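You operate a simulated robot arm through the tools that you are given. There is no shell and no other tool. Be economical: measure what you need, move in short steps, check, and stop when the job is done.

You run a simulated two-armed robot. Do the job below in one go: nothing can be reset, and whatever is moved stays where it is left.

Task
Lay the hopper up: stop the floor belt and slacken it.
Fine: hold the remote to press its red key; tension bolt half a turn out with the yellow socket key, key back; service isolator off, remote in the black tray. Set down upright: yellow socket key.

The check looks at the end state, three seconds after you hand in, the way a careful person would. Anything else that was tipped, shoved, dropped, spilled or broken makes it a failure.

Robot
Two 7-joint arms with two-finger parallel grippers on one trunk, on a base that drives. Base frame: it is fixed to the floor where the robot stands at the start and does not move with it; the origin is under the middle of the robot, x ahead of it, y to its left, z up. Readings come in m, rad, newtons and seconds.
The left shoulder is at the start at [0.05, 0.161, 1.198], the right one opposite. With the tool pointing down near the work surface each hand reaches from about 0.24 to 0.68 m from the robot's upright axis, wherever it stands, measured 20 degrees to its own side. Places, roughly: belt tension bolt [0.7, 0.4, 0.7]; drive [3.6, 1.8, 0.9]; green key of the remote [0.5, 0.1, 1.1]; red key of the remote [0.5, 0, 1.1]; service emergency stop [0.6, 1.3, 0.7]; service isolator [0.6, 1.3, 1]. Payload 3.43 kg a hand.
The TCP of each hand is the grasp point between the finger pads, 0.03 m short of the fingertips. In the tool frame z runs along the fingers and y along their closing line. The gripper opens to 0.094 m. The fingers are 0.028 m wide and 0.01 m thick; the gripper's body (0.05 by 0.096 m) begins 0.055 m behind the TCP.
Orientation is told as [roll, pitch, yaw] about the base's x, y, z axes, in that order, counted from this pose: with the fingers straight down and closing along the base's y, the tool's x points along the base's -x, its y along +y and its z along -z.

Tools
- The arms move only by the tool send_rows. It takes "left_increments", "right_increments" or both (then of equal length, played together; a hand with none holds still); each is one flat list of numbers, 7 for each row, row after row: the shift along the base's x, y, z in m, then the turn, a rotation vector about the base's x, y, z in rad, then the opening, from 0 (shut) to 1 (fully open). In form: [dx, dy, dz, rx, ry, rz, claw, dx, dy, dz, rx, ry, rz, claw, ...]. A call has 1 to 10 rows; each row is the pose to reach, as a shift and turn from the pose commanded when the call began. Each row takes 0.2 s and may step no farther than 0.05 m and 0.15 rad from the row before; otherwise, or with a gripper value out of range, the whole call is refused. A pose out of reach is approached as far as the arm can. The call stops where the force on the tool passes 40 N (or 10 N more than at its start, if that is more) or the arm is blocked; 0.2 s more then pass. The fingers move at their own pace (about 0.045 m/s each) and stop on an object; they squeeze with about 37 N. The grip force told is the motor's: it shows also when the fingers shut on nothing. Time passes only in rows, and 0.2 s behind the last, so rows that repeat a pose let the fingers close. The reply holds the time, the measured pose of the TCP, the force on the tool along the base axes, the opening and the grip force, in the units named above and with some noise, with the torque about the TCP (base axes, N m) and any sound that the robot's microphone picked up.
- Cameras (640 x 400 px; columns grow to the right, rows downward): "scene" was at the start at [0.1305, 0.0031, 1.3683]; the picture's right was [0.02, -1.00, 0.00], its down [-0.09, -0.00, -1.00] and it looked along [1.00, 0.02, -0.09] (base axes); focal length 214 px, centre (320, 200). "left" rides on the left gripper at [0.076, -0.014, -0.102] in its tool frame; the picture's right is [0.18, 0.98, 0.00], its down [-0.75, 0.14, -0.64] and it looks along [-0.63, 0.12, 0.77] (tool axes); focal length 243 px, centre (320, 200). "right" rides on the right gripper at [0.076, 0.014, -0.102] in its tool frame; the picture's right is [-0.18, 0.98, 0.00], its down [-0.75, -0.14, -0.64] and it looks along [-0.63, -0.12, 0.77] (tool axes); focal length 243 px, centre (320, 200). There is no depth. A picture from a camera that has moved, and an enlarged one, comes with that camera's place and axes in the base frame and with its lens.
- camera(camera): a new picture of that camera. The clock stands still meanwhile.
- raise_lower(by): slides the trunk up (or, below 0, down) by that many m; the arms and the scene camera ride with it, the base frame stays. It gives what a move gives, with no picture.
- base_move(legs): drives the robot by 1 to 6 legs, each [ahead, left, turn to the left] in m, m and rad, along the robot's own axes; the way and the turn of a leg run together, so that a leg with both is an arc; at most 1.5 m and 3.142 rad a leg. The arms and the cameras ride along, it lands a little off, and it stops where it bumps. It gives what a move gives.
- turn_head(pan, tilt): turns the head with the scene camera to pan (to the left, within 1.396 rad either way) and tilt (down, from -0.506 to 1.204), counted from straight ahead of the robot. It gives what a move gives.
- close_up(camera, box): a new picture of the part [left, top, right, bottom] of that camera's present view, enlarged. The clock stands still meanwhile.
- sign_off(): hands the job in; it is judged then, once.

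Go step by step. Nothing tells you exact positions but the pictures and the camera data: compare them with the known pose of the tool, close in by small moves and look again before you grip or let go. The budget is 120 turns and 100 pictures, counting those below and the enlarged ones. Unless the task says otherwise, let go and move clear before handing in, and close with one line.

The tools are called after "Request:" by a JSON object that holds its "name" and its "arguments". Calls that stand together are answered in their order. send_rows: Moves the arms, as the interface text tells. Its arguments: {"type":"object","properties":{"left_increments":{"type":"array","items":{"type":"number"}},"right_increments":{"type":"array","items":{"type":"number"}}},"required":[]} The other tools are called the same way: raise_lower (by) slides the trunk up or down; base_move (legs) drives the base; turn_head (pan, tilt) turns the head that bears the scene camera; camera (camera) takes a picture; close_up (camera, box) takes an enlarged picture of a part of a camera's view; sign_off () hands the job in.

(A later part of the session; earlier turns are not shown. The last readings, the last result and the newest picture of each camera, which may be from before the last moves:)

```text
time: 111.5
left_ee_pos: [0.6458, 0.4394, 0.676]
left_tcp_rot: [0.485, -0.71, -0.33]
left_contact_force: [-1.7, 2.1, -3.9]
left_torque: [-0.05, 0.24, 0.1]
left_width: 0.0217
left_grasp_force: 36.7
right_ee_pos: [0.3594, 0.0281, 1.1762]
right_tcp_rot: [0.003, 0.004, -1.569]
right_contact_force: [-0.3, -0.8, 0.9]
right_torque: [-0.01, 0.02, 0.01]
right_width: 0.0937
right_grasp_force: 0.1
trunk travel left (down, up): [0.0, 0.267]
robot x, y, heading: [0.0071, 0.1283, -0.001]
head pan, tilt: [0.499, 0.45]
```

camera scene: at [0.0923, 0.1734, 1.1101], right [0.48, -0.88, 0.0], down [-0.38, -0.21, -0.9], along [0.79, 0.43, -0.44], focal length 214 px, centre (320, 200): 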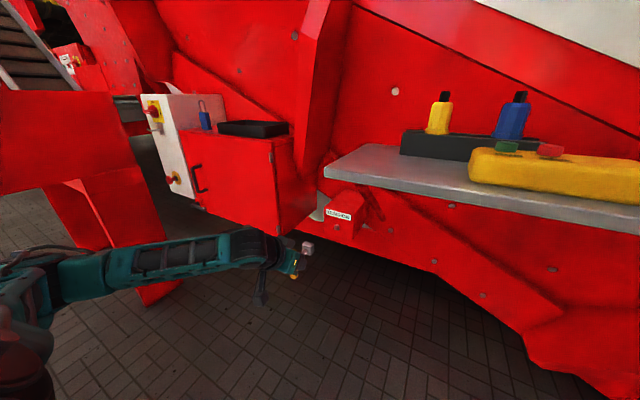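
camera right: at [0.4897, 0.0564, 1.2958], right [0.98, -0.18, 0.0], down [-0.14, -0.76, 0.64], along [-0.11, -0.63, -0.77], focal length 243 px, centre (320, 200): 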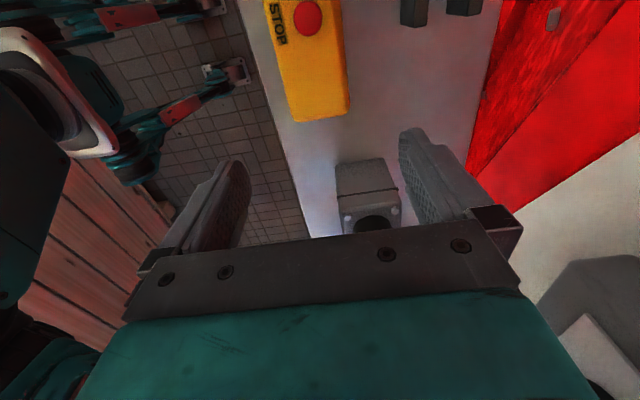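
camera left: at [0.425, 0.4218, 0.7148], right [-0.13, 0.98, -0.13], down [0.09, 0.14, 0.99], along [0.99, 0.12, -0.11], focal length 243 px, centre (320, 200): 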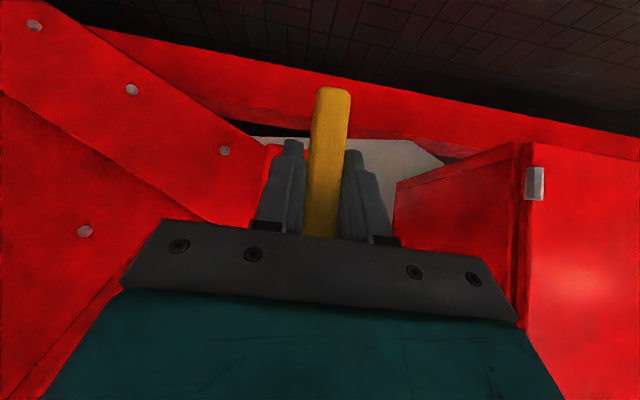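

The socket is on. Turning, first part of the final stroke.

Request:
{"name": "send_rows", "arguments": {"left_increments": [0, 0.0008, 0.0003, -0.15, 0, 0, 0, 0, 0.0016, 0.0004, -0.3, 0, 0, 0, 0, 0.0024, 0.0004, -0.45, 0, 0, 0, 0, 0.0032, 0.0002, -0.6, 0, 0, 0, 0, 0.004, 0, -0.75, 0, 0, 0, 0, 0.0047, -0.0004, -0.9, 0, 0, 0, 0, 0.0054, -0.0009, -1.05, 0, 0, 0, 0, 0.006, -0.0014, -1.2, 0, 0, 0, 0, 0.0065, -0.0021, -1.35, 0, 0, 0]}}

```text
time: 113.5
left_ee_pos: [0.6455, 0.445, 0.6744]
left_tcp_rot: [-1.133, -0.391, 0.687]
left_contact_force: [-0.7, 4.1, -2.2]
left_torque: [0.14, -0.01, 0.28]
left_width: 0.022
left_grasp_force: 37.0
right_ee_pos: [0.3594, 0.0288, 1.1759]
right_tcp_rot: [0.003, 0.005, -1.569]
right_contact_force: [-0.2, -0.1, 0.1]
right_torque: [-0.03, 0.01, 0.0]
right_width: 0.0939
right_grasp_force: 0.1
trunk travel left (down, up): [0.0, 0.267]
robot x, y, heading: [0.0008, 0.1272, 0.007]
head pan, tilt: [0.499, 0.45]
```

Torque is present and position held. Continuing to about -1.4.

Request:
{"name": "send_rows", "arguments": {"left_increments": [0, 0.0004, -0.0006, -0.13, 0, 0, 0, 0, 0.0006, -0.0013, -0.26, 0, 0, 0, 0, 0.0008, -0.002, -0.39, 0, 0, 0]}}

```text
time: 114.3
left_ee_pos: [0.6446, 0.4463, 0.6719]
left_tcp_rot: [-1.433, -0.131, 0.768]
left_contact_force: [-3.2, 8.4, -2.3]
left_torque: [0.06, -0.01, 0.55]
left_width: 0.0217
left_grasp_force: 36.8
right_ee_pos: [0.3594, 0.0281, 1.1758]
right_tcp_rot: [0.004, 0.002, -1.569]
right_contact_force: [0.7, 0.1, -1.4]
right_torque: [0.01, 0.01, 0.0]
right_width: 0.0939
right_grasp_force: 0.0
trunk travel left (down, up): [0.0, 0.267]
robot x, y, heading: [0.0019, 0.1286, 0.004]
head pan, tilt: [0.499, 0.45]
```

Reach is holding. Last bit to just past -π/2, with a small sideways relief.

Request:
{"name": "send_rows", "arguments": {"left_increments": [0, 0.0012, -0.0006, -0.11, 0, 0, 0, 0, 0.0018, -0.0012, -0.22, 0, 0, 0, 0, 0.0018, -0.0012, -0.22, 0, 0, 0]}}

Request:
{"name": "close_up", "arguments": {"camera": "scene", "box": [292, 212, 356, 252]}}

```text
time: 115.1
left_ee_pos: [0.6447, 0.4478, 0.6699]
left_tcp_rot: [-1.591, 0.021, 0.774]
left_contact_force: [-2.5, 4.3, 0.3]
left_torque: [0.04, -0.02, 0.36]
left_width: 0.0217
left_grasp_force: 36.5
right_ee_pos: [0.3597, 0.0284, 1.1761]
right_tcp_rot: [0.002, 0.003, -1.569]
right_contact_force: [-0.8, -0.5, -0.2]
right_torque: [0.01, -0.02, -0.02]
right_width: 0.094
right_grasp_force: 0.2
trunk travel left (down, up): [0.0, 0.267]
robot x, y, heading: [0.0048, 0.1265, 0.001]
head pan, tilt: [0.499, 0.45]
```

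```text
10.00 times, centred on (324, 232) of scene
camera zoom: at [0.1224, 0.1737, 1.1101], right [0.48, -0.88, 0.0], down [-0.38, -0.21, -0.9], along [0.79, 0.43, -0.44], focal length 2145 px, centre (280, -120)
```

zoom: 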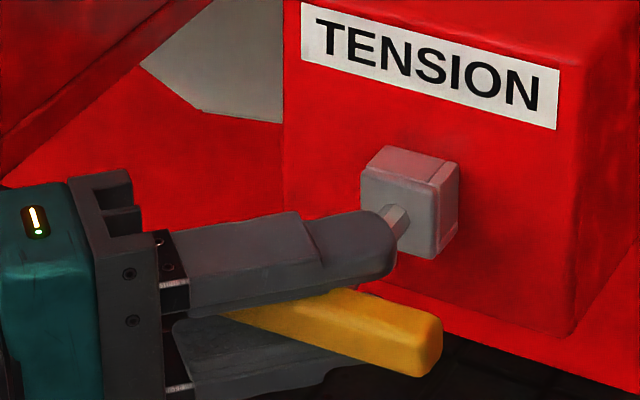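

Stroke complete. Pulling the key straight off and checking the index mark.

Request:
{"name": "send_rows", "arguments": {"left_increments": [-0.01, 0, 0, 0, 0, 0, 0, -0.02, 0, 0, 0, 0, 0, 0, -0.035, 0, 0, 0, 0, 0, 0, -0.06, 0, 0, 0, 0, 0, 0, -0.08, 0, 0, 0, 0, 0, 0]}}

Request:
{"name": "close_up", "arguments": {"camera": "scene", "box": [322, 222, 346, 238]}}

```text
time: 116.3
left_ee_pos: [0.5661, 0.4489, 0.6712]
left_tcp_rot: [-1.588, 0.021, 0.773]
left_contact_force: [0.2, -0.3, -0.5]
left_torque: [-0.02, 0.0, -0.03]
left_width: 0.0217
left_grasp_force: 36.9
right_ee_pos: [0.3597, 0.0277, 1.1754]
right_tcp_rot: [0.003, 0.003, -1.569]
right_contact_force: [0.0, -0.7, -0.5]
right_torque: [0.02, -0.01, -0.04]
right_width: 0.0941
right_grasp_force: 0.1
trunk travel left (down, up): [0.0, 0.267]
robot x, y, heading: [0.0004, 0.1287, 0.004]
head pan, tilt: [0.499, 0.45]
```

```text
16.00 times, centred on (334, 230) of scene
camera zoom: at [0.1225, 0.1735, 1.1101], right [0.48, -0.88, 0.0], down [-0.38, -0.21, -0.9], along [0.79, 0.43, -0.44], focal length 3432 px, centre (96, -280)
```

zoom: 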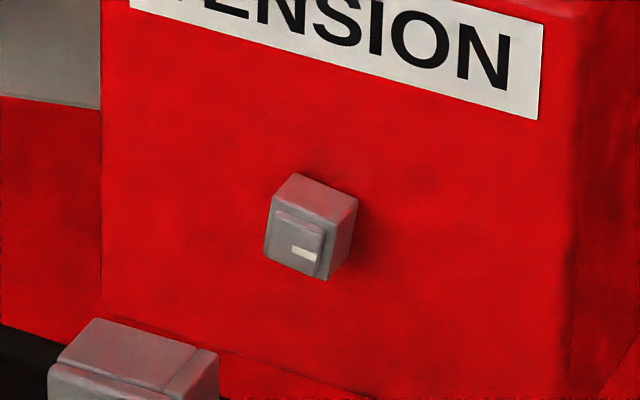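

The mark has gone from left to right, but the stud looks about 10° short of half a turn (play in the socket). I rotate the hand back to upright (+0.16), reseat and give it the last bit.

Request:
{"name": "send_rows", "arguments": {"left_increments": [0, 0, 0, 0.15, 0, 0, 0, 0, 0, 0, 0.3, 0, 0, 0, 0, 0, 0, 0.45, 0, 0, 0, 0, 0, 0, 0.6, 0, 0, 0, 0, 0, 0, 0.75, 0, 0, 0, 0, 0, 0, 0.9, 0, 0, 0, 0, 0, 0, 1.05, 0, 0, 0, 0, 0, 0, 1.2, 0, 0, 0, 0, 0, 0, 1.35, 0, 0, 0, 0, 0, 0, 1.5, 0, 0, 0]}}

Request:
{"name": "send_rows", "arguments": {"left_increments": [0.012, -0.004, 0.0027, 0.12, 0, 0, 0, 0.03, -0.0078, 0.0055, 0.25, 0, 0, 0, 0.036, -0.0078, 0.0055, 0.25, 0, 0, 0]}}

Request:
{"name": "close_up", "arguments": {"camera": "scene", "box": [312, 222, 352, 248]}}

```text
time: 118.5
left_ee_pos: [0.5649, 0.4482, 0.6717]
left_tcp_rot: [-0.135, -0.769, 0.096]
left_contact_force: [0.0, -0.9, -1.4]
left_torque: [-0.02, 0.01, -0.03]
left_width: 0.0218
left_grasp_force: 36.8
right_ee_pos: [0.36, 0.0273, 1.1751]
right_tcp_rot: [0.004, 0.006, -1.569]
right_contact_force: [0.6, 0.8, 0.1]
right_torque: [0.0, -0.01, -0.01]
right_width: 0.0941
right_grasp_force: 0.0
trunk travel left (down, up): [0.0, 0.267]
robot x, y, heading: [0.005, 0.1274, 0.003]
head pan, tilt: [0.499, 0.45]
```

```text
time: 119.3
left_ee_pos: [0.5997, 0.4406, 0.6763]
left_tcp_rot: [0.213, -0.763, -0.145]
left_contact_force: [1.2, 0.2, -1.4]
left_torque: [-0.03, 0.02, -0.02]
left_width: 0.0216
left_grasp_force: 37.2
right_ee_pos: [0.359, 0.0281, 1.1754]
right_tcp_rot: [0.003, 0.005, -1.57]
right_contact_force: [0.9, 0.5, -0.2]
right_torque: [0.0, 0.01, 0.03]
right_width: 0.0938
right_grasp_force: 0.1
trunk travel left (down, up): [0.0, 0.267]
robot x, y, heading: [0.0018, 0.1299, 0.005]
head pan, tilt: [0.499, 0.45]
```

```text
15.38 times, centred on (332, 235) of scene
camera zoom: at [0.1226, 0.1735, 1.11], right [0.48, -0.88, 0.0], down [-0.38, -0.21, -0.9], along [0.79, 0.43, -0.44], focal length 3300 px, centre (135, -338)
```

zoom: 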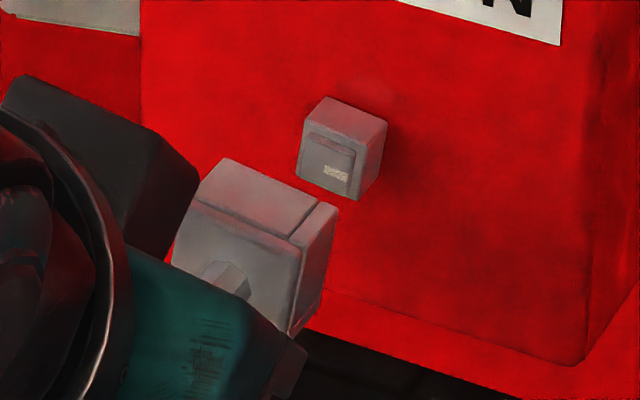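

Edges match. Advance onto the stud, then turn a further ~0.31 rad.

Request:
{"name": "send_rows", "arguments": {"left_increments": [0.015, 0, 0, 0, 0, 0, 0, 0.026, 0, 0, 0, 0, 0, 0, 0.031, 0, 0, 0, 0, 0, 0, 0.036, 0, 0, 0, 0, 0, 0, 0.041, 0, 0, 0, 0, 0, 0, 0.045, 0, 0, 0, 0, 0, 0]}}

Request:
{"name": "send_rows", "arguments": {"left_increments": [0, 0.0005, 0, -0.08, 0, 0, 0, 0, 0.001, 0, -0.16, 0, 0, 0, 0, 0.0014, 0, -0.24, 0, 0, 0, 0, 0.0017, 0, -0.31, 0, 0, 0, 0, 0.0017, 0, -0.31, 0, 0, 0]}}

Request:
{"name": "send_rows", "arguments": {"left_increments": [0, 0, 0, 0.07, 0, 0, 0, -0.012, 0, 0, 0.07, 0, 0, 0, -0.03, 0, 0, 0.07, 0, 0, 0, -0.06, 0, 0, 0.07, 0, 0, 0, -0.1, 0, 0, 0.07, 0, 0, 0]}}

Request:
{"name": "close_up", "arguments": {"camera": "scene", "box": [322, 222, 346, 238]}}

```text
time: 120.7
left_ee_pos: [0.6448, 0.4409, 0.6761]
left_tcp_rot: [0.212, -0.761, -0.143]
left_contact_force: [-8.0, 0.3, 0.5]
left_torque: [-0.02, -0.07, -0.1]
left_width: 0.0217
left_grasp_force: 36.8
right_ee_pos: [0.3584, 0.0275, 1.1747]
right_tcp_rot: [0.003, 0.006, -1.568]
right_contact_force: [0.1, 0.1, 0.2]
right_torque: [0.01, -0.02, -0.03]
right_width: 0.0942
right_grasp_force: 0.1
trunk travel left (down, up): [0.0, 0.267]
robot x, y, heading: [0.0036, 0.1245, 0.01]
head pan, tilt: [0.499, 0.45]
```

```text
time: 121.9
left_ee_pos: [0.6454, 0.443, 0.6752]
left_tcp_rot: [-0.221, -0.757, 0.159]
left_contact_force: [-17.2, 1.8, -3.0]
left_torque: [0.1, 0.01, 0.02]
left_width: 0.0217
left_grasp_force: 37.1
right_ee_pos: [0.3592, 0.0294, 1.1763]
right_tcp_rot: [0.002, 0.002, -1.567]
right_contact_force: [0.2, -0.2, 1.1]
right_torque: [0.03, 0.0, -0.01]
right_width: 0.0941
right_grasp_force: 0.1
trunk travel left (down, up): [0.0, 0.267]
robot x, y, heading: [-0.0004, 0.1281, 0.004]
head pan, tilt: [0.499, 0.45]
```

```text
time: 123.1
left_ee_pos: [0.5425, 0.4412, 0.6742]
left_tcp_rot: [-0.123, -0.771, 0.089]
left_contact_force: [0.3, -0.6, -1.7]
left_torque: [-0.03, 0.01, 0.0]
left_width: 0.0217
left_grasp_force: 37.3
right_ee_pos: [0.3589, 0.0269, 1.1749]
right_tcp_rot: [0.004, 0.005, -1.569]
right_contact_force: [0.6, 0.8, -0.4]
right_torque: [-0.01, 0.02, 0.0]
right_width: 0.0938
right_grasp_force: 0.1
trunk travel left (down, up): [0.0, 0.267]
robot x, y, heading: [0.0022, 0.1238, 0.001]
head pan, tilt: [0.499, 0.45]
```

```text
16.00 times, centred on (334, 230) of scene
camera zoom: at [0.1224, 0.1735, 1.1101], right [0.48, -0.88, 0.0], down [-0.38, -0.21, -0.9], along [0.79, 0.43, -0.44], focal length 3432 px, centre (96, -280)
```

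zoom: 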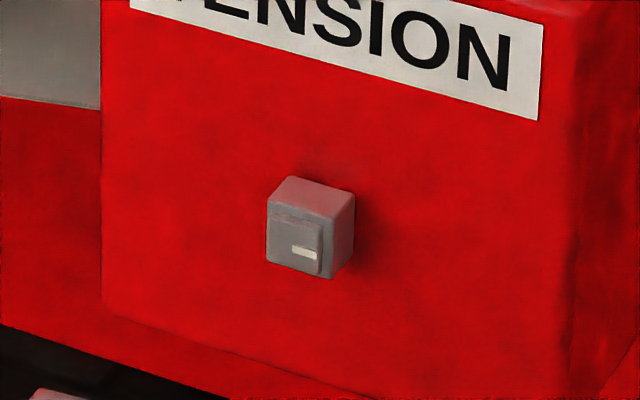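

The stud is now square at half a turn. Next I bring the key back: retreat, rise outside the shelf end, trunk up, drive to the start position.

Request:
{"name": "send_rows", "arguments": {"left_increments": [-0.04, 0.01, 0, 0.07, 0, 0, 0, -0.08, 0.02, 0.02, 0.07, 0, 0, 0, -0.1, 0.03, 0.06, 0.07, 0, 0, 0, -0.11, 0.035, 0.105, 0.07, 0, 0, 0, -0.12, 0.04, 0.15, 0.07, 0, 0, 0, -0.12, 0.04, 0.195, 0.07, 0, 0, 0, -0.12, 0.04, 0.24, 0.07, 0, 0, 0, -0.12, 0.04, 0.285, 0.07, 0, 0, 0, -0.12, 0.04, 0.33, 0.07, 0, 0, 0]}}

Request:
{"name": "raise_lower", "arguments": {"by": 0.225}}

Request:
{"name": "base_move", "arguments": {"legs": [[0, -0.126, 0]]}}

Request:
{"name": "send_rows", "arguments": {"left_increments": [0, 0, 0, 0, 0.15, 0, 0, 0, 0, 0, 0, 0.3, 0, 0, 0, 0, 0, 0, 0.45, 0, 0, 0, 0, 0, 0, 0.6, 0, 0, 0, 0, 0, 0, 0.75, 0, 0, 0, 0, 0, 0, 0.9, 0, 0, 0, 0, -0.02, 0, 1.05, 0, 0, 0, 0, -0.04, 0, 1.2, 0, 0, 0, 0, -0.06, 0, 1.35, 0, 0, 0, 0, -0.08, 0, 1.5, 0, 0]}}

```text
time: 125.1
left_ee_pos: [0.4218, 0.4848, 1.0072]
left_tcp_rot: [-0.024, -0.769, 0.021]
left_contact_force: [0.0, -0.9, -1.3]
left_torque: [0.03, 0.07, 0.0]
left_width: 0.0218
left_grasp_force: 37.1
right_ee_pos: [0.3597, 0.0278, 1.175]
right_tcp_rot: [0.003, 0.006, -1.567]
right_contact_force: [-0.4, 0.6, -0.3]
right_torque: [0.0, 0.05, 0.01]
right_width: 0.0942
right_grasp_force: 0.0
trunk travel left (down, up): [0.0, 0.267]
robot x, y, heading: [0.0025, 0.1273, 0.003]
head pan, tilt: [0.499, 0.45]
```

```text
time: 127.5
left_ee_pos: [0.4233, 0.4829, 1.2313]
left_tcp_rot: [-0.027, -0.774, 0.022]
left_contact_force: [-0.9, 0.7, -2.2]
left_torque: [-0.03, 0.0, -0.02]
left_width: 0.0218
left_grasp_force: 37.0
right_ee_pos: [0.3595, 0.0277, 1.3995]
right_tcp_rot: [0.004, 0.005, -1.57]
right_contact_force: [0.5, 0.2, -0.4]
right_torque: [0.0, 0.0, 0.01]
right_width: 0.094
right_grasp_force: 0.1
trunk travel left (down, up): [-0.225, 0.042]
robot x, y, heading: [0.0026, 0.1269, 0.004]
head pan, tilt: [0.499, 0.45]
```

```text
time: 128.8
left_ee_pos: [0.4237, 0.3574, 1.2325]
left_tcp_rot: [-0.024, -0.773, 0.023]
left_contact_force: [0.4, -0.9, -1.0]
left_torque: [0.04, 0.04, 0.01]
left_width: 0.022
left_grasp_force: 37.1
right_ee_pos: [0.3595, -0.0996, 1.3997]
right_tcp_rot: [0.003, 0.006, -1.566]
right_contact_force: [0.0, -0.8, 0.8]
right_torque: [-0.01, 0.02, 0.0]
right_width: 0.0939
right_grasp_force: 0.1
trunk travel left (down, up): [-0.225, 0.042]
robot x, y, heading: [0.0053, -0.0029, 0.004]
head pan, tilt: [0.499, 0.45]
```

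```text
time: 131.0
left_ee_pos: [0.4205, 0.2998, 1.1574]
left_tcp_rot: [0.007, 0.724, 0.022]
left_contact_force: [0.5, -0.9, -1.1]
left_torque: [0.0, 0.02, -0.05]
left_width: 0.0217
left_grasp_force: 37.0
left hand out of reach, approached as far as the arm can: row 10
right_ee_pos: [0.3614, -0.1022, 1.3989]
right_tcp_rot: [0.002, 0.01, -1.567]
right_contact_force: [-0.2, -1.4, -0.3]
right_torque: [0.08, 0.02, 0.01]
right_width: 0.094
right_grasp_force: 0.1
trunk travel left (down, up): [-0.225, 0.042]
robot x, y, heading: [0.0011, 0.0005, 0.009]
head pan, tilt: [0.499, 0.45]
```

Nearly upright again. Finishing the angles and moving over the original spot, just above the shelf.

Request:
{"name": "send_rows", "arguments": {"left_increments": [0.015, -0.01, -0.02, 0, 0.036, 0.038, 0, 0.035, -0.025, -0.04, 0, 0.072, 0.076, 0, 0.06, -0.0395, -0.055, 0, 0.072, 0.076, 0]}}

Request:
{"name": "close_up", "arguments": {"camera": "scene", "box": [240, 80, 440, 240]}}

```text
time: 131.8
left_ee_pos: [0.4666, 0.2601, 1.0944]
left_tcp_rot: [0.009, 0.796, 0.103]
left_contact_force: [0.3, -0.4, -1.3]
left_torque: [-0.01, -0.01, 0.04]
left_width: 0.022
left_grasp_force: 36.4
left hand out of reach, approached as far as the arm can: row 2, 3
right_ee_pos: [0.361, -0.0996, 1.3995]
right_tcp_rot: [-0.001, 0.006, -1.568]
right_contact_force: [0.4, 0.8, 0.7]
right_torque: [0.01, 0.01, -0.02]
right_width: 0.094
right_grasp_force: 0.0
trunk travel left (down, up): [-0.225, 0.042]
robot x, y, heading: [0.0067, 0.0015, 0.006]
head pan, tilt: [0.499, 0.45]
```

```text
2.50 times, centred on (340, 160) of scene
camera zoom: at [0.1237, 0.0459, 1.335], right [0.48, -0.88, 0.0], down [-0.38, -0.21, -0.9], along [0.79, 0.43, -0.44], focal length 536 px, centre (270, 300)
```

zoom: 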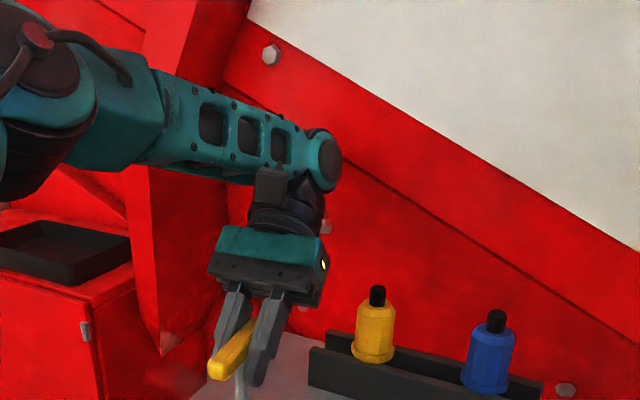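

Reach limit at x=0.467, so I nudge the base 2 cm ahead and then lower the key to the shelf.

Request:
{"name": "base_move", "arguments": {"legs": [[0.022, 0, 0]]}}

Request:
{"name": "send_rows", "arguments": {"left_increments": [0, 0, -0.007, 0, 0, 0, 0, 0, 0, -0.012, 0, 0, 0, 0, 0, 0, -0.015, 0, 0, 0, 0, 0, 0, -0.016, 0, 0, 0, 0]}}

Request:
{"name": "turn_head", "arguments": {"pan": 0.5, "tilt": 0.65}}

Request:
{"name": "close_up", "arguments": {"camera": "scene", "box": [250, 100, 410, 220]}}

```text
time: 132.6
left_ee_pos: [0.4867, 0.2595, 1.0949]
left_tcp_rot: [0.01, 0.795, 0.101]
left_contact_force: [-0.3, -0.2, -2.1]
left_torque: [-0.04, -0.01, 0.01]
left_width: 0.0215
left_grasp_force: 37.4
right_ee_pos: [0.3828, -0.0987, 1.4004]
right_tcp_rot: [0.001, 0.005, -1.568]
right_contact_force: [0.1, 0.3, -0.7]
right_torque: [0.01, 0.01, 0.0]
right_width: 0.0938
right_grasp_force: 0.1
trunk travel left (down, up): [-0.225, 0.042]
robot x, y, heading: [0.0276, -0.0028, -0.0]
head pan, tilt: [0.499, 0.45]
```

```text
time: 133.6
left_ee_pos: [0.4862, 0.2583, 1.0793]
left_tcp_rot: [0.01, 0.795, 0.1]
left_contact_force: [0.7, 1.0, -0.9]
left_torque: [-0.01, -0.02, -0.02]
left_width: 0.0219
left_grasp_force: 37.6
right_ee_pos: [0.3815, -0.099, 1.4005]
right_tcp_rot: [0.003, 0.006, -1.567]
right_contact_force: [-0.5, 0.0, -0.3]
right_torque: [-0.01, 0.01, 0.02]
right_width: 0.0941
right_grasp_force: 0.0
trunk travel left (down, up): [-0.225, 0.042]
robot x, y, heading: [0.0275, -0.0017, 0.007]
head pan, tilt: [0.499, 0.45]
```

```text
time: 134.3
left_ee_pos: [0.487, 0.2578, 1.08]
left_tcp_rot: [0.01, 0.796, 0.101]
left_contact_force: [-0.1, 0.5, -0.4]
left_torque: [-0.01, 0.0, -0.02]
left_width: 0.0216
left_grasp_force: 37.3
right_ee_pos: [0.3797, -0.0976, 1.3998]
right_tcp_rot: [0.003, 0.006, -1.567]
right_contact_force: [-0.1, -0.2, 0.3]
right_torque: [0.0, -0.02, 0.01]
right_width: 0.0941
right_grasp_force: 0.2
trunk travel left (down, up): [-0.225, 0.042]
robot x, y, heading: [0.0244, 0.0011, 0.008]
head pan, tilt: [0.499, 0.649]
```

```text
3.33 times, centred on (330, 160) of scene
camera zoom: at [0.1396, 0.0439, 1.3173], right [0.48, -0.88, 0.0], down [-0.53, -0.29, -0.8], along [0.7, 0.38, -0.6], focal length 715 px, centre (287, 333)
```

zoom: 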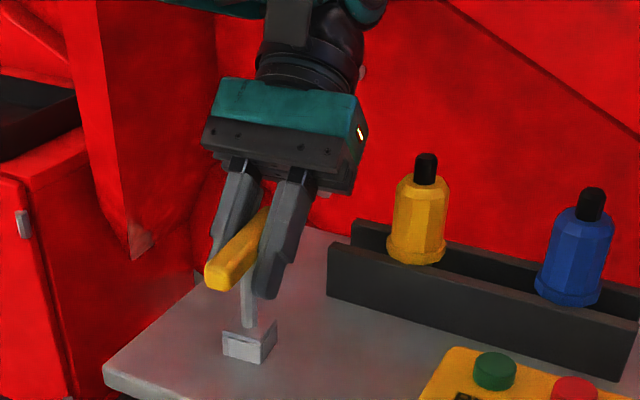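

Key is upright just above the shelf. Lowering to touch.

Request:
{"name": "send_rows", "arguments": {"left_increments": [0, 0, -0.0015, 0, 0, 0, 0, 0, 0, -0.003, 0, 0, 0, 0, 0, 0, -0.0045, -0.01, 0, 0, 0]}}

```text
time: 135.1
left_ee_pos: [0.485, 0.2582, 1.0782]
left_tcp_rot: [-0.005, 0.793, 0.093]
left_contact_force: [4.4, 7.0, 30.6]
left_torque: [0.14, -0.17, 0.0]
left_width: 0.022
left_grasp_force: 37.0
right_ee_pos: [0.3794, -0.0987, 1.4015]
right_tcp_rot: [0.006, 0.007, -1.566]
right_contact_force: [0.0, 0.1, 0.4]
right_torque: [0.02, 0.03, 0.02]
right_width: 0.0938
right_grasp_force: 0.1
trunk travel left (down, up): [-0.225, 0.042]
robot x, y, heading: [0.0236, 0.0008, 0.004]
head pan, tilt: [0.499, 0.649]
```

Contact made (30 N); I relieve it, open, rotate the hand back to vertical around the bar and lift off.

Request:
{"name": "send_rows", "arguments": {"left_increments": [0, 0, 0.003, 0, 0, 0, 0, 0, 0, 0.003, 0, 0, 0, 0.3, 0, 0, 0.003, 0, 0, 0, 0.6, 0, 0, 0.003, 0, 0, 0, 0.6, 0, 0, 0.003, 0.013, -0.132, 0, 0.6, 0, 0, 0.003, 0.027, -0.265, 0, 0.6, 0, 0, 0.003, 0.04, -0.398, 0, 0.6, 0, 0, 0.003, 0.053, -0.53, 0, 0.6, 0, 0, 0.003, 0.067, -0.663, 0, 0.6, 0, 0, 0.003, 0.08, -0.796, 0, 0.6]}}

Request:
{"name": "send_rows", "arguments": {"left_increments": [0, 0, 0.03, 0, 0, 0, 0.6, 0, 0, 0.07, 0, 0, 0, 0.6, 0, 0, 0.11, 0, 0, 0, 0.6, 0, 0, 0.15, 0, 0, 0, 0.6]}}

Request:
{"name": "camera", "arguments": {"camera": "scene"}}

```text
time: 137.3
left_ee_pos: [0.4851, 0.2601, 1.0784]
left_tcp_rot: [0.001, -0.008, 0.096]
left_contact_force: [0.3, 0.7, -0.4]
left_torque: [0.02, -0.01, -0.01]
left_width: 0.0564
left_grasp_force: 0.0
right_ee_pos: [0.3813, -0.0979, 1.4007]
right_tcp_rot: [0.004, 0.006, -1.568]
right_contact_force: [0.8, 0.2, -0.8]
right_torque: [0.01, 0.01, 0.04]
right_width: 0.0941
right_grasp_force: 0.0
trunk travel left (down, up): [-0.225, 0.042]
robot x, y, heading: [0.0242, 0.0021, -0.002]
head pan, tilt: [0.499, 0.649]
```

```text
time: 138.3
left_ee_pos: [0.487, 0.2594, 1.2302]
left_tcp_rot: [0.004, -0.003, 0.095]
left_contact_force: [0.4, -0.2, -0.6]
left_torque: [-0.02, 0.02, 0.02]
left_width: 0.0564
left_grasp_force: 0.1
right_ee_pos: [0.3796, -0.0994, 1.4003]
right_tcp_rot: [0.003, 0.005, -1.567]
right_contact_force: [-0.6, 0.1, 0.0]
right_torque: [0.0, 0.0, -0.03]
right_width: 0.0942
right_grasp_force: 0.1
trunk travel left (down, up): [-0.225, 0.042]
robot x, y, heading: [0.0252, 0.0007, 0.005]
head pan, tilt: [0.499, 0.649]
```

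```text
13 pictures are left
camera scene: at [0.1389, 0.0434, 1.3173], right [0.48, -0.88, 0.0], down [-0.53, -0.29, -0.8], along [0.7, 0.38, -0.6], focal length 214 px, centre (320, 200)
```

scene: 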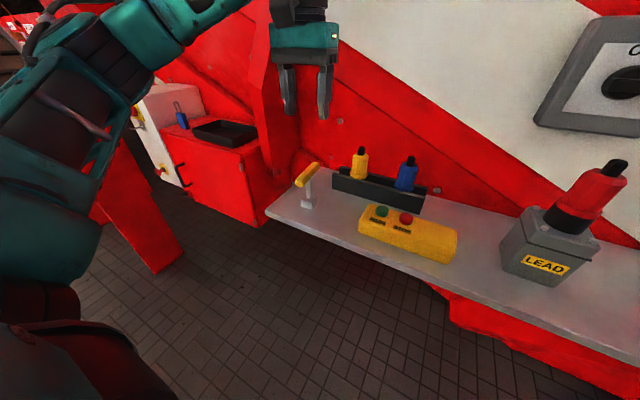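

The yellow key stands upright in its place. Next, the right hand regrips the remote's right end as before.

Request:
{"name": "send_rows", "arguments": {"right_increments": [0.02, 0.015, -0.04, 0, 0, 0, 1, 0.04, 0.03, -0.08, 0, 0, 0, 1, 0.06, 0.045, -0.12, 0, 0, 0, 1, 0.08, 0.06, -0.16, 0, 0, 0, 1, 0.095, 0.078, -0.2, 0, 0, 0, 1, 0.095, 0.078, -0.245, 0, 0, 0, 1, 0.095, 0.078, -0.29, 0, 0, 0, 1]}}

Request:
{"name": "camera", "arguments": {"camera": "right"}}

```text
time: 139.9
left_ee_pos: [0.4878, 0.2609, 1.2301]
left_tcp_rot: [0.002, -0.003, 0.094]
left_contact_force: [0.3, 0.2, -0.1]
left_torque: [-0.03, 0.0, 0.05]
left_width: 0.0563
left_grasp_force: 0.1
right_ee_pos: [0.4751, -0.0181, 1.1129]
right_tcp_rot: [0.004, 0.004, -1.567]
right_contact_force: [-0.2, -1.1, 1.1]
right_torque: [-0.03, -0.01, 0.01]
right_width: 0.0938
right_grasp_force: 0.1
trunk travel left (down, up): [-0.225, 0.042]
robot x, y, heading: [0.0241, 0.0023, 0.006]
head pan, tilt: [0.499, 0.649]
```

```text
12 pictures are left
camera right: at [0.4882, 0.0571, 1.2158], right [0.98, -0.18, 0.0], down [-0.14, -0.76, 0.64], along [-0.11, -0.63, -0.77], focal length 243 px, centre (320, 200)
```

right: 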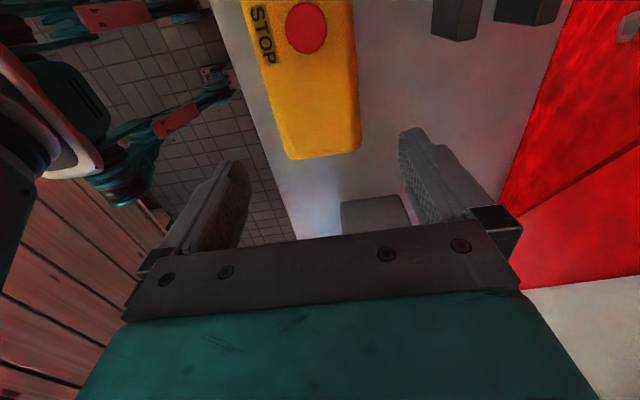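

The remote is where I left it. I lower a bit nearer its middle (clear of the red key), close, and lift.

Request:
{"name": "send_rows", "arguments": {"right_increments": [0, 0.014, -0.03, 0, 0, 0, 1, 0, 0.014, -0.06, 0, 0, 0, 1, 0, 0.014, -0.079, 0, 0, 0, 1, 0, 0.014, -0.079, 0, 0, 0, 0.8, 0, 0.014, -0.079, 0, 0, 0, 0.7, 0, 0.014, -0.079, 0, 0, 0, 0.6, 0, 0.014, -0.079, 0, 0, 0, 0.5, 0, 0.014, -0.079, 0, 0, 0, 0.5]}}

Request:
{"name": "send_rows", "arguments": {"right_increments": [0, 0, 0.03, 0, 0, 0, 0.5, 0, 0, 0.07, 0, 0, 0, 0.5, 0, 0, 0.11, 0, 0, 0, 0.5, 0, 0, 0.15, 0, 0, 0, 0.5, 0, 0, 0.19, 0, 0, 0, 0.5]}}

```text
time: 141.7
left_ee_pos: [0.4864, 0.2601, 1.2296]
left_tcp_rot: [0.002, -0.003, 0.094]
left_contact_force: [0.4, 0.4, 0.0]
left_torque: [-0.03, -0.02, 0.0]
left_width: 0.0566
left_grasp_force: 0.1
right_ee_pos: [0.4743, -0.0049, 1.0317]
right_tcp_rot: [0.002, 0.003, -1.566]
right_contact_force: [0.1, 0.4, 0.4]
right_torque: [0.0, -0.01, 0.01]
right_width: 0.0693
right_grasp_force: 37.3
trunk travel left (down, up): [-0.225, 0.042]
robot x, y, heading: [0.027, 0.0013, 0.004]
head pan, tilt: [0.499, 0.649]
```

```text
time: 142.9
left_ee_pos: [0.4868, 0.2605, 1.2301]
left_tcp_rot: [0.0, -0.004, 0.097]
left_contact_force: [0.2, 0.9, 0.1]
left_torque: [-0.01, -0.01, -0.01]
left_width: 0.0563
left_grasp_force: 0.0
right_ee_pos: [0.4751, -0.0079, 1.2249]
right_tcp_rot: [0.004, 0.004, -1.565]
right_contact_force: [-0.8, 1.2, -2.3]
right_torque: [-0.15, 0.01, 0.04]
right_width: 0.0692
right_grasp_force: 37.4
trunk travel left (down, up): [-0.225, 0.042]
robot x, y, heading: [0.0256, 0.0011, 0.0]
head pan, tilt: [0.499, 0.649]
```

The remote is held. I tuck both hands in, back off and drive left to stand before the red box and cabinet.

Request:
{"name": "send_rows", "arguments": {"right_increments": [-0.04, -0.01, 0, 0, 0, 0, 0.5, -0.08, -0.02, 0, 0, 0, 0, 0.5, -0.11, -0.03, 0, 0, 0, 0, 0.5], "left_increments": [-0.04, 0.01, 0.01, 0, 0, -0.05, 0.3, -0.08, 0.02, 0.02, 0, 0, -0.095, 0, -0.11, 0.03, 0.03, 0, 0, -0.095, 0]}}

Request:
{"name": "base_move", "arguments": {"legs": [[-0.12, 0, 0], [0, 0.8, 0]]}}

Request:
{"name": "turn_head", "arguments": {"pan": 0.25, "tilt": 0.45}}

Request:
{"name": "camera", "arguments": {"camera": "scene"}}

```text
time: 143.7
left_ee_pos: [0.373, 0.2875, 1.2603]
left_tcp_rot: [0.002, -0.003, 0.0]
left_contact_force: [-0.7, 0.0, 0.0]
left_torque: [0.03, -0.01, 0.02]
left_width: 0.0
left_grasp_force: 10.7
right_ee_pos: [0.3625, -0.038, 1.2216]
right_tcp_rot: [0.006, 0.004, -1.568]
right_contact_force: [0.4, 0.1, -2.7]
right_torque: [-0.11, -0.04, 0.02]
right_width: 0.0694
right_grasp_force: 37.2
trunk travel left (down, up): [-0.225, 0.042]
robot x, y, heading: [0.0235, 0.0009, 0.006]
head pan, tilt: [0.499, 0.649]
```

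```text
time: 148.8
left_ee_pos: [0.2434, 1.0884, 1.2591]
left_tcp_rot: [0.002, -0.004, 0.01]
left_contact_force: [0.8, 0.0, 0.3]
left_torque: [-0.02, 0.02, 0.03]
left_width: 0.0001
left_grasp_force: 33.4
right_ee_pos: [0.2366, 0.763, 1.2219]
right_tcp_rot: [0.003, 0.002, -1.555]
right_contact_force: [0.0, 0.2, -2.0]
right_torque: [-0.12, 0.0, -0.02]
right_width: 0.0689
right_grasp_force: 36.9
trunk travel left (down, up): [-0.225, 0.042]
robot x, y, heading: [-0.1038, 0.7951, 0.018]
head pan, tilt: [0.499, 0.649]
```

```text
time: 149.6
left_ee_pos: [0.2429, 1.0887, 1.2583]
left_tcp_rot: [0.001, -0.004, 0.011]
left_contact_force: [0.0, 1.2, 0.9]
left_torque: [-0.01, 0.0, -0.02]
left_width: 0.0
left_grasp_force: 32.9
right_ee_pos: [0.2372, 0.7645, 1.2225]
right_tcp_rot: [0.003, 0.006, -1.555]
right_contact_force: [0.7, -0.1, -2.3]
right_torque: [-0.09, -0.04, 0.01]
right_width: 0.069
right_grasp_force: 36.4
trunk travel left (down, up): [-0.225, 0.042]
robot x, y, heading: [-0.1013, 0.7904, 0.02]
head pan, tilt: [0.25, 0.45]
```

```text
11 pictures are left
camera scene: at [0.0248, 0.8222, 1.335], right [0.26, -0.96, 0.0], down [-0.42, -0.12, -0.9], along [0.87, 0.24, -0.44], focal length 214 px, centre (320, 200)
```

scene: 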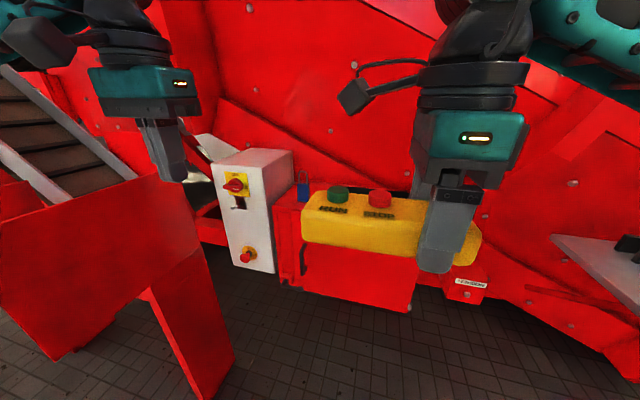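

The isolator (red knob on yellow plate) is at about (0.61, 1.28, 1.055) on the cabinet's front. I enlarge it to see the knob.

Request:
{"name": "close_up", "arguments": {"camera": "scene", "box": [208, 155, 264, 225]}}

```text
5.71 times, centred on (236, 190) of scene
camera zoom: at [0.0248, 0.8222, 1.335], right [0.26, -0.96, 0.0], down [-0.42, -0.12, -0.9], along [0.87, 0.24, -0.44], focal length 1226 px, centre (800, 257)
```

zoom: 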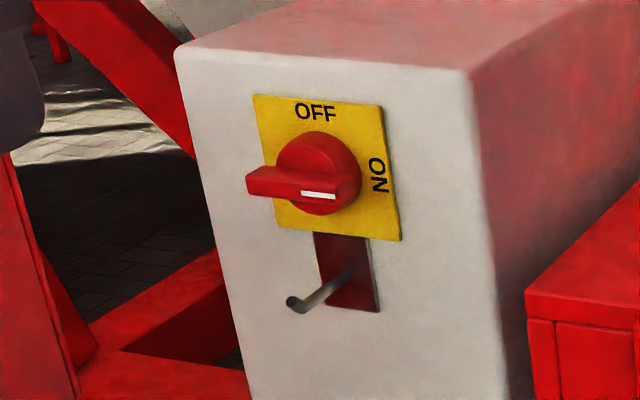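

The knob's white mark points right to ON; OFF is at the top, so it needs a quarter turn counter-clockwise. I position the base, lower the trunk and pitch the left hand horizontally forward.

Request:
{"name": "base_move", "arguments": {"legs": [[0.13, 0.155, -0.015]]}}

Request:
{"name": "raise_lower", "arguments": {"by": -0.13}}

Request:
{"name": "send_rows", "arguments": {"left_increments": [0.01, 0, 0, 0, -0.15, 0, 0, 0.02, 0, 0, 0, -0.3, 0, 0, 0.03, 0, 0, 0, -0.45, 0, 0, 0.04, 0, 0, 0, -0.6, 0, 0, 0.05, 0, 0, 0, -0.75, 0, 0.3, 0.06, 0, 0, 0, -0.9, 0, 0.6, 0.07, 0, -0.01, 0, -1.05, 0, 0.6, 0.08, 0, -0.02, 0, -1.2, 0, 0.6, 0.09, 0, -0.03, 0, -1.35, 0, 0.6, 0.1, 0, -0.04, 0, -1.5, 0, 0.6]}}

```text
time: 151.2
left_ee_pos: [0.3777, 1.2388, 1.2589]
left_tcp_rot: [0.002, -0.004, 0.001]
left_contact_force: [0.0, 0.6, 0.1]
left_torque: [0.01, -0.01, 0.0]
left_width: 0.0
left_grasp_force: 32.3
right_ee_pos: [0.3686, 0.9141, 1.2226]
right_tcp_rot: [0.003, 0.002, -1.566]
right_contact_force: [0.4, 0.7, -1.6]
right_torque: [-0.14, 0.02, 0.01]
right_width: 0.0689
right_grasp_force: 36.8
trunk travel left (down, up): [-0.225, 0.042]
robot x, y, heading: [0.0268, 0.9489, 0.005]
head pan, tilt: [0.25, 0.45]
```

```text
time: 152.8
left_ee_pos: [0.3755, 1.2384, 1.1294]
left_tcp_rot: [0.001, -0.003, 0.0]
left_contact_force: [0.4, 0.3, 0.4]
left_torque: [0.0, 0.02, -0.01]
left_width: 0.0
left_grasp_force: 32.9
right_ee_pos: [0.367, 0.9138, 1.0926]
right_tcp_rot: [0.004, 0.005, -1.565]
right_contact_force: [-0.2, 0.1, -2.0]
right_torque: [-0.09, 0.0, 0.01]
right_width: 0.0692
right_grasp_force: 36.4
trunk travel left (down, up): [-0.095, 0.172]
robot x, y, heading: [0.0276, 0.9498, 0.006]
head pan, tilt: [0.25, 0.45]
```

```text
time: 155.2
left_ee_pos: [0.4852, 1.1733, 1.1015]
left_tcp_rot: [0.711, -1.484, -0.719]
left_contact_force: [0.3, 0.5, 0.5]
left_torque: [-0.04, -0.04, 0.0]
left_width: 0.0567
left_grasp_force: 0.0
right_ee_pos: [0.3699, 0.8482, 1.0893]
right_tcp_rot: [-0.001, 0.051, -1.58]
right_contact_force: [0.4, 0.1, -1.9]
right_torque: [-0.11, 0.01, -0.01]
right_width: 0.0691
right_grasp_force: 37.5
trunk travel left (down, up): [-0.095, 0.172]
robot x, y, heading: [0.0302, 0.9296, -0.007]
head pan, tilt: [0.25, 0.45]
stopped in row 10 (left hand): the arm was blocked; the commanded pose is now the measured one
```

The left elbow seems to have been blocked by the red plate. I move the base to the right to relieve it and check.

Request:
{"name": "base_move", "arguments": {"legs": [[0, -0.1, 0]]}}

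Request:
{"name": "turn_head", "arguments": {"pan": 0.6, "tilt": 0.35}}

Request:
{"name": "camera", "arguments": {"camera": "scene"}}

```text
time: 156.3
left_ee_pos: [0.4803, 1.1186, 1.0897]
left_tcp_rot: [0.04, -1.506, -0.046]
left_contact_force: [0.1, -0.7, -0.2]
left_torque: [0.0, 0.05, 0.01]
left_width: 0.0565
left_grasp_force: 0.1
right_ee_pos: [0.3661, 0.7935, 1.0913]
right_tcp_rot: [0.004, 0.006, -1.572]
right_contact_force: [-0.1, 0.1, -2.2]
right_torque: [-0.12, 0.02, -0.01]
right_width: 0.0691
right_grasp_force: 37.6
trunk travel left (down, up): [-0.095, 0.172]
robot x, y, heading: [0.028, 0.8316, -0.003]
head pan, tilt: [0.25, 0.45]
```

```text
time: 157.2
left_ee_pos: [0.4799, 1.1183, 1.0893]
left_tcp_rot: [0.034, -1.507, -0.038]
left_contact_force: [0.0, 0.6, 0.1]
left_torque: [0.02, -0.03, 0.0]
left_width: 0.0562
left_grasp_force: 0.1
right_ee_pos: [0.3659, 0.7935, 1.0925]
right_tcp_rot: [0.003, 0.004, -1.571]
right_contact_force: [-0.3, -0.2, -2.4]
right_torque: [-0.08, -0.01, -0.01]
right_width: 0.069
right_grasp_force: 36.9
trunk travel left (down, up): [-0.095, 0.172]
robot x, y, heading: [0.0276, 0.832, 0.001]
head pan, tilt: [0.6, 0.351]
```

```text
9 pictures are left
camera scene: at [0.1425, 0.8867, 1.2142], right [0.56, -0.83, 0.0], down [-0.28, -0.19, -0.94], along [0.78, 0.53, -0.34], focal length 214 px, centre (320, 200)
```

scene: 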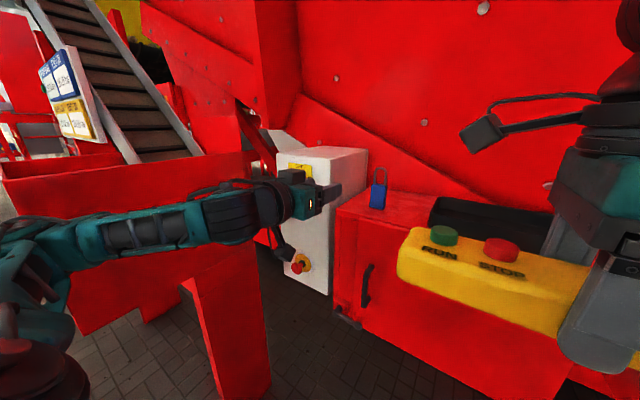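

The arm is free again. I shift slightly left, level the hand, and roll it so that the fingers close vertically, moving in front of the knob.

Request:
{"name": "base_move", "arguments": {"legs": [[0, 0.03, 0]]}}

Request:
{"name": "send_rows", "arguments": {"left_increments": [0, 0.01, 0, 0, -0.064, 0, 0.6]}}

Request:
{"name": "send_rows", "arguments": {"left_increments": [0, 0.013, -0.003, 0.15, 0, 0, 0.6, 0, 0.026, -0.006, 0.3, 0, 0, 0.6, 0, 0.039, -0.009, 0.45, 0, 0, 0.6, 0, 0.052, -0.012, 0.6, 0, 0, 0.6, 0, 0.065, -0.015, 0.75, 0, 0, 0.6, 0, 0.078, -0.018, 0.9, 0, 0, 0.6, 0, 0.09, -0.021, 1.05, 0, 0, 0.6, 0, 0.1, -0.024, 1.2, 0, 0, 0.6, 0, 0.11, -0.027, 1.35, 0, 0, 0.6, 0, 0.117, -0.03, 1.5, 0, 0, 0.6]}}

```text
time: 158.0
left_ee_pos: [0.4799, 1.1483, 1.0888]
left_tcp_rot: [0.028, -1.504, -0.032]
left_contact_force: [-0.1, -0.1, 0.0]
left_torque: [-0.01, 0.01, -0.01]
left_width: 0.0566
left_grasp_force: 0.1
right_ee_pos: [0.3651, 0.8253, 1.092]
right_tcp_rot: [0.005, 0.004, -1.575]
right_contact_force: [-0.1, 0.3, -2.4]
right_torque: [-0.11, -0.03, 0.01]
right_width: 0.0688
right_grasp_force: 37.2
trunk travel left (down, up): [-0.095, 0.172]
robot x, y, heading: [0.0306, 0.8638, -0.002]
head pan, tilt: [0.6, 0.351]
```

```text
time: 158.4
left_ee_pos: [0.4797, 1.1587, 1.0892]
left_tcp_rot: [1.246, -1.567, -1.251]
left_contact_force: [1.0, -0.2, 0.5]
left_torque: [-0.01, 0.0, 0.02]
left_width: 0.0564
left_grasp_force: 0.1
right_ee_pos: [0.3667, 0.8244, 1.092]
right_tcp_rot: [0.005, 0.005, -1.574]
right_contact_force: [0.2, -0.2, -1.3]
right_torque: [-0.08, 0.01, 0.01]
right_width: 0.069
right_grasp_force: 37.2
trunk travel left (down, up): [-0.095, 0.172]
robot x, y, heading: [0.0284, 0.8668, -0.008]
head pan, tilt: [0.6, 0.351]
```

```text
time: 160.6
left_ee_pos: [0.4786, 1.2772, 1.0584]
left_tcp_rot: [1.566, -0.066, -1.572]
left_contact_force: [0.4, 0.9, 0.3]
left_torque: [-0.01, -0.02, 0.0]
left_width: 0.0564
left_grasp_force: 0.0
right_ee_pos: [0.3658, 0.8247, 1.0919]
right_tcp_rot: [0.003, 0.004, -1.575]
right_contact_force: [-0.7, 0.7, -2.5]
right_torque: [-0.1, 0.01, 0.01]
right_width: 0.0689
right_grasp_force: 37.3
trunk travel left (down, up): [-0.095, 0.172]
robot x, y, heading: [0.0284, 0.8618, -0.005]
head pan, tilt: [0.6, 0.351]
```

In front of the knob. Checking alignment with the left camera and an enlarged scene view.

Request:
{"name": "close_up", "arguments": {"camera": "scene", "box": [250, 140, 370, 230]}}

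Request:
{"name": "camera", "arguments": {"camera": "left"}}

```text
4.44 times, centred on (310, 185) of scene
camera zoom: at [0.1425, 0.9173, 1.2142], right [0.56, -0.83, 0.0], down [-0.28, -0.19, -0.94], along [0.78, 0.53, -0.34], focal length 953 px, centre (364, 267)
```

zoom: 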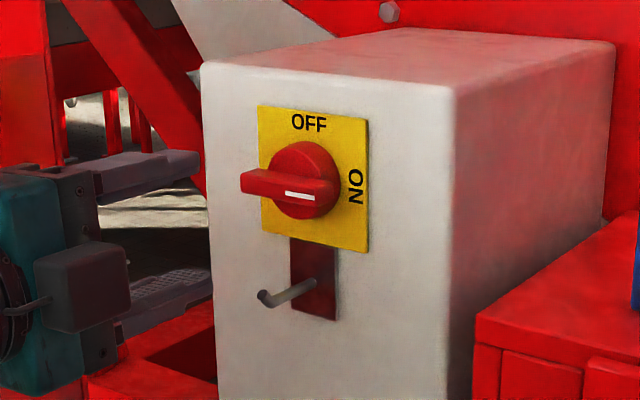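

```text
7 pictures are left
camera left: at [0.3756, 1.3525, 1.039], right [0.01, 0.25, 0.97], down [-0.64, -0.74, 0.19], along [0.77, -0.62, 0.15], focal length 243 px, centre (320, 200)
```

left: 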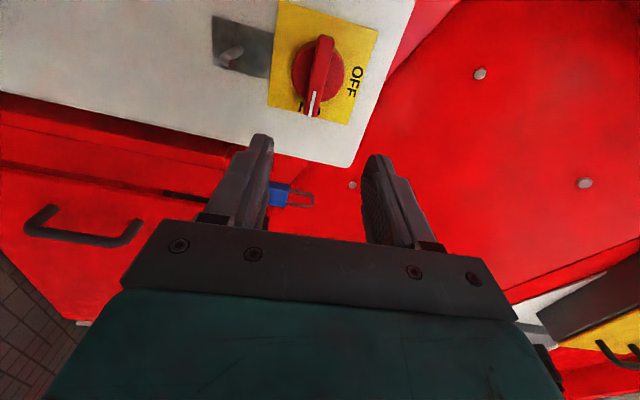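

Refined: knob axis at y≈1.302, z≈1.050, plate x≈0.648, bar x≈0.622. I move the base 3 cm ahead, align and advance over the bar.

Request:
{"name": "base_move", "arguments": {"legs": [[0.035, 0, 0]]}}

Request:
{"name": "send_rows", "arguments": {"left_increments": [0, 0.012, -0.005, 0.07, 0, 0, 0.6, 0.01, 0.025, -0.009, 0.07, 0, 0, 0.6, 0.04, 0.025, -0.009, 0.07, 0, 0, 0.6, 0.065, 0.025, -0.009, 0.07, 0, 0, 0.6]}}

Request:
{"name": "close_up", "arguments": {"camera": "scene", "box": [250, 140, 370, 230]}}

```text
time: 161.5
left_ee_pos: [0.5138, 1.278, 1.059]
left_tcp_rot: [1.566, -0.069, -1.572]
left_contact_force: [-0.3, -1.2, -0.5]
left_torque: [-0.03, -0.02, 0.0]
left_width: 0.0564
left_grasp_force: 0.0
right_ee_pos: [0.4008, 0.8247, 1.0922]
right_tcp_rot: [0.002, 0.004, -1.575]
right_contact_force: [0.7, -0.8, -2.0]
right_torque: [-0.13, 0.03, 0.02]
right_width: 0.069
right_grasp_force: 37.0
trunk travel left (down, up): [-0.095, 0.172]
robot x, y, heading: [0.0619, 0.8633, 0.001]
head pan, tilt: [0.6, 0.351]
```

```text
time: 162.5
left_ee_pos: [0.5801, 1.3014, 1.0472]
left_tcp_rot: [1.565, 0.001, -1.57]
left_contact_force: [0.3, 0.1, -0.1]
left_torque: [-0.02, 0.02, 0.0]
left_width: 0.0565
left_grasp_force: 0.0
right_ee_pos: [0.4017, 0.8244, 1.0909]
right_tcp_rot: [0.004, 0.005, -1.575]
right_contact_force: [-0.3, 0.2, -2.6]
right_torque: [-0.14, 0.01, 0.03]
right_width: 0.069
right_grasp_force: 36.8
trunk travel left (down, up): [-0.095, 0.172]
robot x, y, heading: [0.0602, 0.8605, -0.003]
head pan, tilt: [0.6, 0.351]
```

```text
4.44 times, centred on (310, 185) of scene
camera zoom: at [0.1777, 0.9172, 1.2142], right [0.56, -0.83, 0.0], down [-0.28, -0.19, -0.94], along [0.78, 0.53, -0.34], focal length 953 px, centre (364, 267)
```

zoom: 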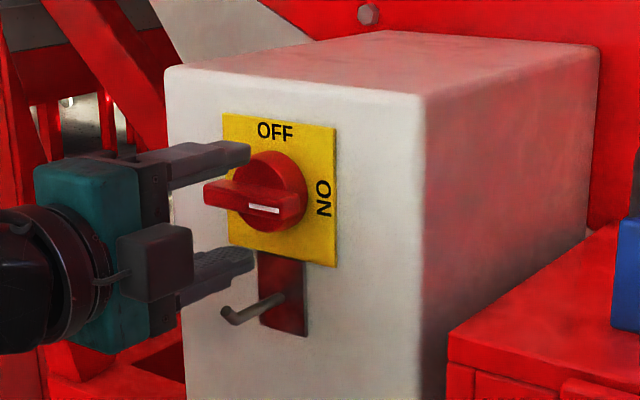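

Fingers straddle the bar nicely. Advancing 2 cm and closing.

Request:
{"name": "send_rows", "arguments": {"left_increments": [0.012, 0, 0.001, 0, 0, 0, 0.6, 0.023, 0, 0.001, 0, 0, 0, 0.6, 0.023, 0, 0.001, 0, 0, 0, 0.4, 0.023, 0, 0.001, 0, 0, 0, 0.25, 0.023, 0, 0.001, 0, 0, 0, 0.1, 0.023, 0, 0.001, 0, 0, 0, 0.1]}}

```text
time: 163.9
left_ee_pos: [0.6004, 1.302, 1.0504]
left_tcp_rot: [1.569, 0.003, -1.569]
left_contact_force: [3.9, 1.6, 9.6]
left_torque: [-0.03, -0.41, -0.49]
left_width: 0.05
left_grasp_force: 44.8
right_ee_pos: [0.4004, 0.8236, 1.0926]
right_tcp_rot: [0.004, 0.005, -1.576]
right_contact_force: [-0.4, 0.3, -2.2]
right_torque: [-0.14, 0.02, 0.0]
right_width: 0.0689
right_grasp_force: 37.0
trunk travel left (down, up): [-0.095, 0.172]
robot x, y, heading: [0.0606, 0.8629, -0.007]
head pan, tilt: [0.6, 0.351]
```

The fingertips reached the round knob behind the bar. Opening, backing 1 cm, closing on the bar only.

Request:
{"name": "send_rows", "arguments": {"left_increments": [0, 0, 0, 0, 0, 0, 0.6, 0, 0, 0, 0, 0, 0, 0.6, -0.01, 0, 0, 0, 0, 0, 0.6, -0.01, 0, 0, 0, 0, 0, 0.4, -0.01, 0, 0, 0, 0, 0, 0.25, -0.01, 0, 0, 0, 0, 0, 0.1, -0.01, 0, 0, 0, 0, 0, 0.1]}}

```text
time: 165.5
left_ee_pos: [0.5912, 1.302, 1.0497]
left_tcp_rot: [1.569, 0.004, -1.569]
left_contact_force: [4.8, 2.7, 12.5]
left_torque: [-0.05, -0.42, 0.02]
left_width: 0.0474
left_grasp_force: 45.0
right_ee_pos: [0.4006, 0.8251, 1.0919]
right_tcp_rot: [0.003, 0.004, -1.575]
right_contact_force: [0.6, 0.2, -2.0]
right_torque: [-0.09, -0.02, 0.0]
right_width: 0.0691
right_grasp_force: 37.7
trunk travel left (down, up): [-0.095, 0.172]
robot x, y, heading: [0.0654, 0.8621, -0.005]
head pan, tilt: [0.6, 0.351]
```

Still wider than the bar; I open again, back another 1.4 cm and lower 4 mm.

Request:
{"name": "send_rows", "arguments": {"left_increments": [0, 0, 0, 0, 0, 0, 0.6, 0, 0, 0, 0, 0, 0, 0.6, -0.014, 0, -0.004, 0, 0, 0, 0.6, -0.014, 0, -0.004, 0, 0, 0, 0.4, -0.014, 0, -0.004, 0, 0, 0, 0.25, -0.014, 0, -0.004, 0, 0, 0, 0.1, -0.014, 0, -0.004, 0, 0, 0, 0.1]}}

Request:
{"name": "close_up", "arguments": {"camera": "scene", "box": [260, 150, 340, 210]}}

```text
time: 167.1
left_ee_pos: [0.5766, 1.3018, 1.0475]
left_tcp_rot: [1.571, 0.003, -1.569]
left_contact_force: [6.2, 1.1, 14.3]
left_torque: [-0.21, -0.33, 0.06]
left_width: 0.0174
left_grasp_force: 7.1
right_ee_pos: [0.4012, 0.8231, 1.0937]
right_tcp_rot: [0.005, 0.006, -1.575]
right_contact_force: [0.0, -0.8, -2.3]
right_torque: [-0.15, 0.02, -0.01]
right_width: 0.0692
right_grasp_force: 37.2
trunk travel left (down, up): [-0.095, 0.172]
robot x, y, heading: [0.0601, 0.865, -0.005]
head pan, tilt: [0.6, 0.351]
```

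```text
6.67 times, centred on (300, 180) of scene
camera zoom: at [0.1771, 0.9163, 1.2145], right [0.56, -0.83, 0.0], down [-0.28, -0.19, -0.94], along [0.78, 0.53, -0.34], focal length 1430 px, centre (453, 333)
```

zoom: 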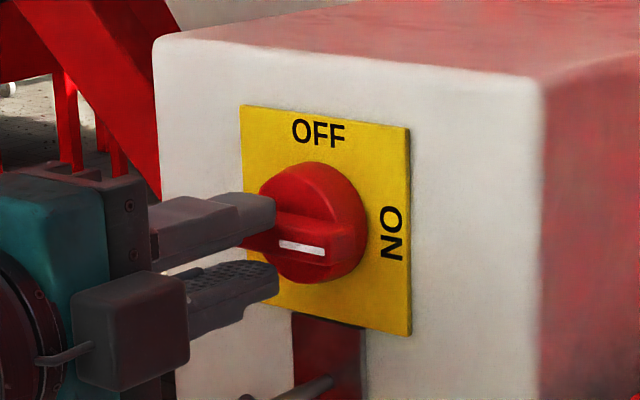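

Now the bar is between the fingers, but the hand is slightly low. Raise 5 mm while closing fully.

Request:
{"name": "send_rows", "arguments": {"left_increments": [0, 0, 0.003, 0, 0, 0, 0.2, 0, 0, 0.005, 0, 0, 0, 0.1, 0, 0, 0.005, 0, 0, 0, 0, 0, 0, 0.005, 0, 0, 0, 0]}}

```text
time: 168.1
left_ee_pos: [0.5768, 1.3015, 1.0503]
left_tcp_rot: [1.565, 0.002, -1.572]
left_contact_force: [-4.6, -0.9, 2.7]
left_torque: [-0.1, -0.08, 0.48]
left_width: 0.0137
left_grasp_force: 44.9
right_ee_pos: [0.4009, 0.8238, 1.0924]
right_tcp_rot: [0.004, 0.004, -1.575]
right_contact_force: [-0.3, -0.1, -2.2]
right_torque: [-0.1, 0.01, 0.0]
right_width: 0.069
right_grasp_force: 37.2
trunk travel left (down, up): [-0.095, 0.172]
robot x, y, heading: [0.0629, 0.866, -0.005]
head pan, tilt: [0.6, 0.351]
```

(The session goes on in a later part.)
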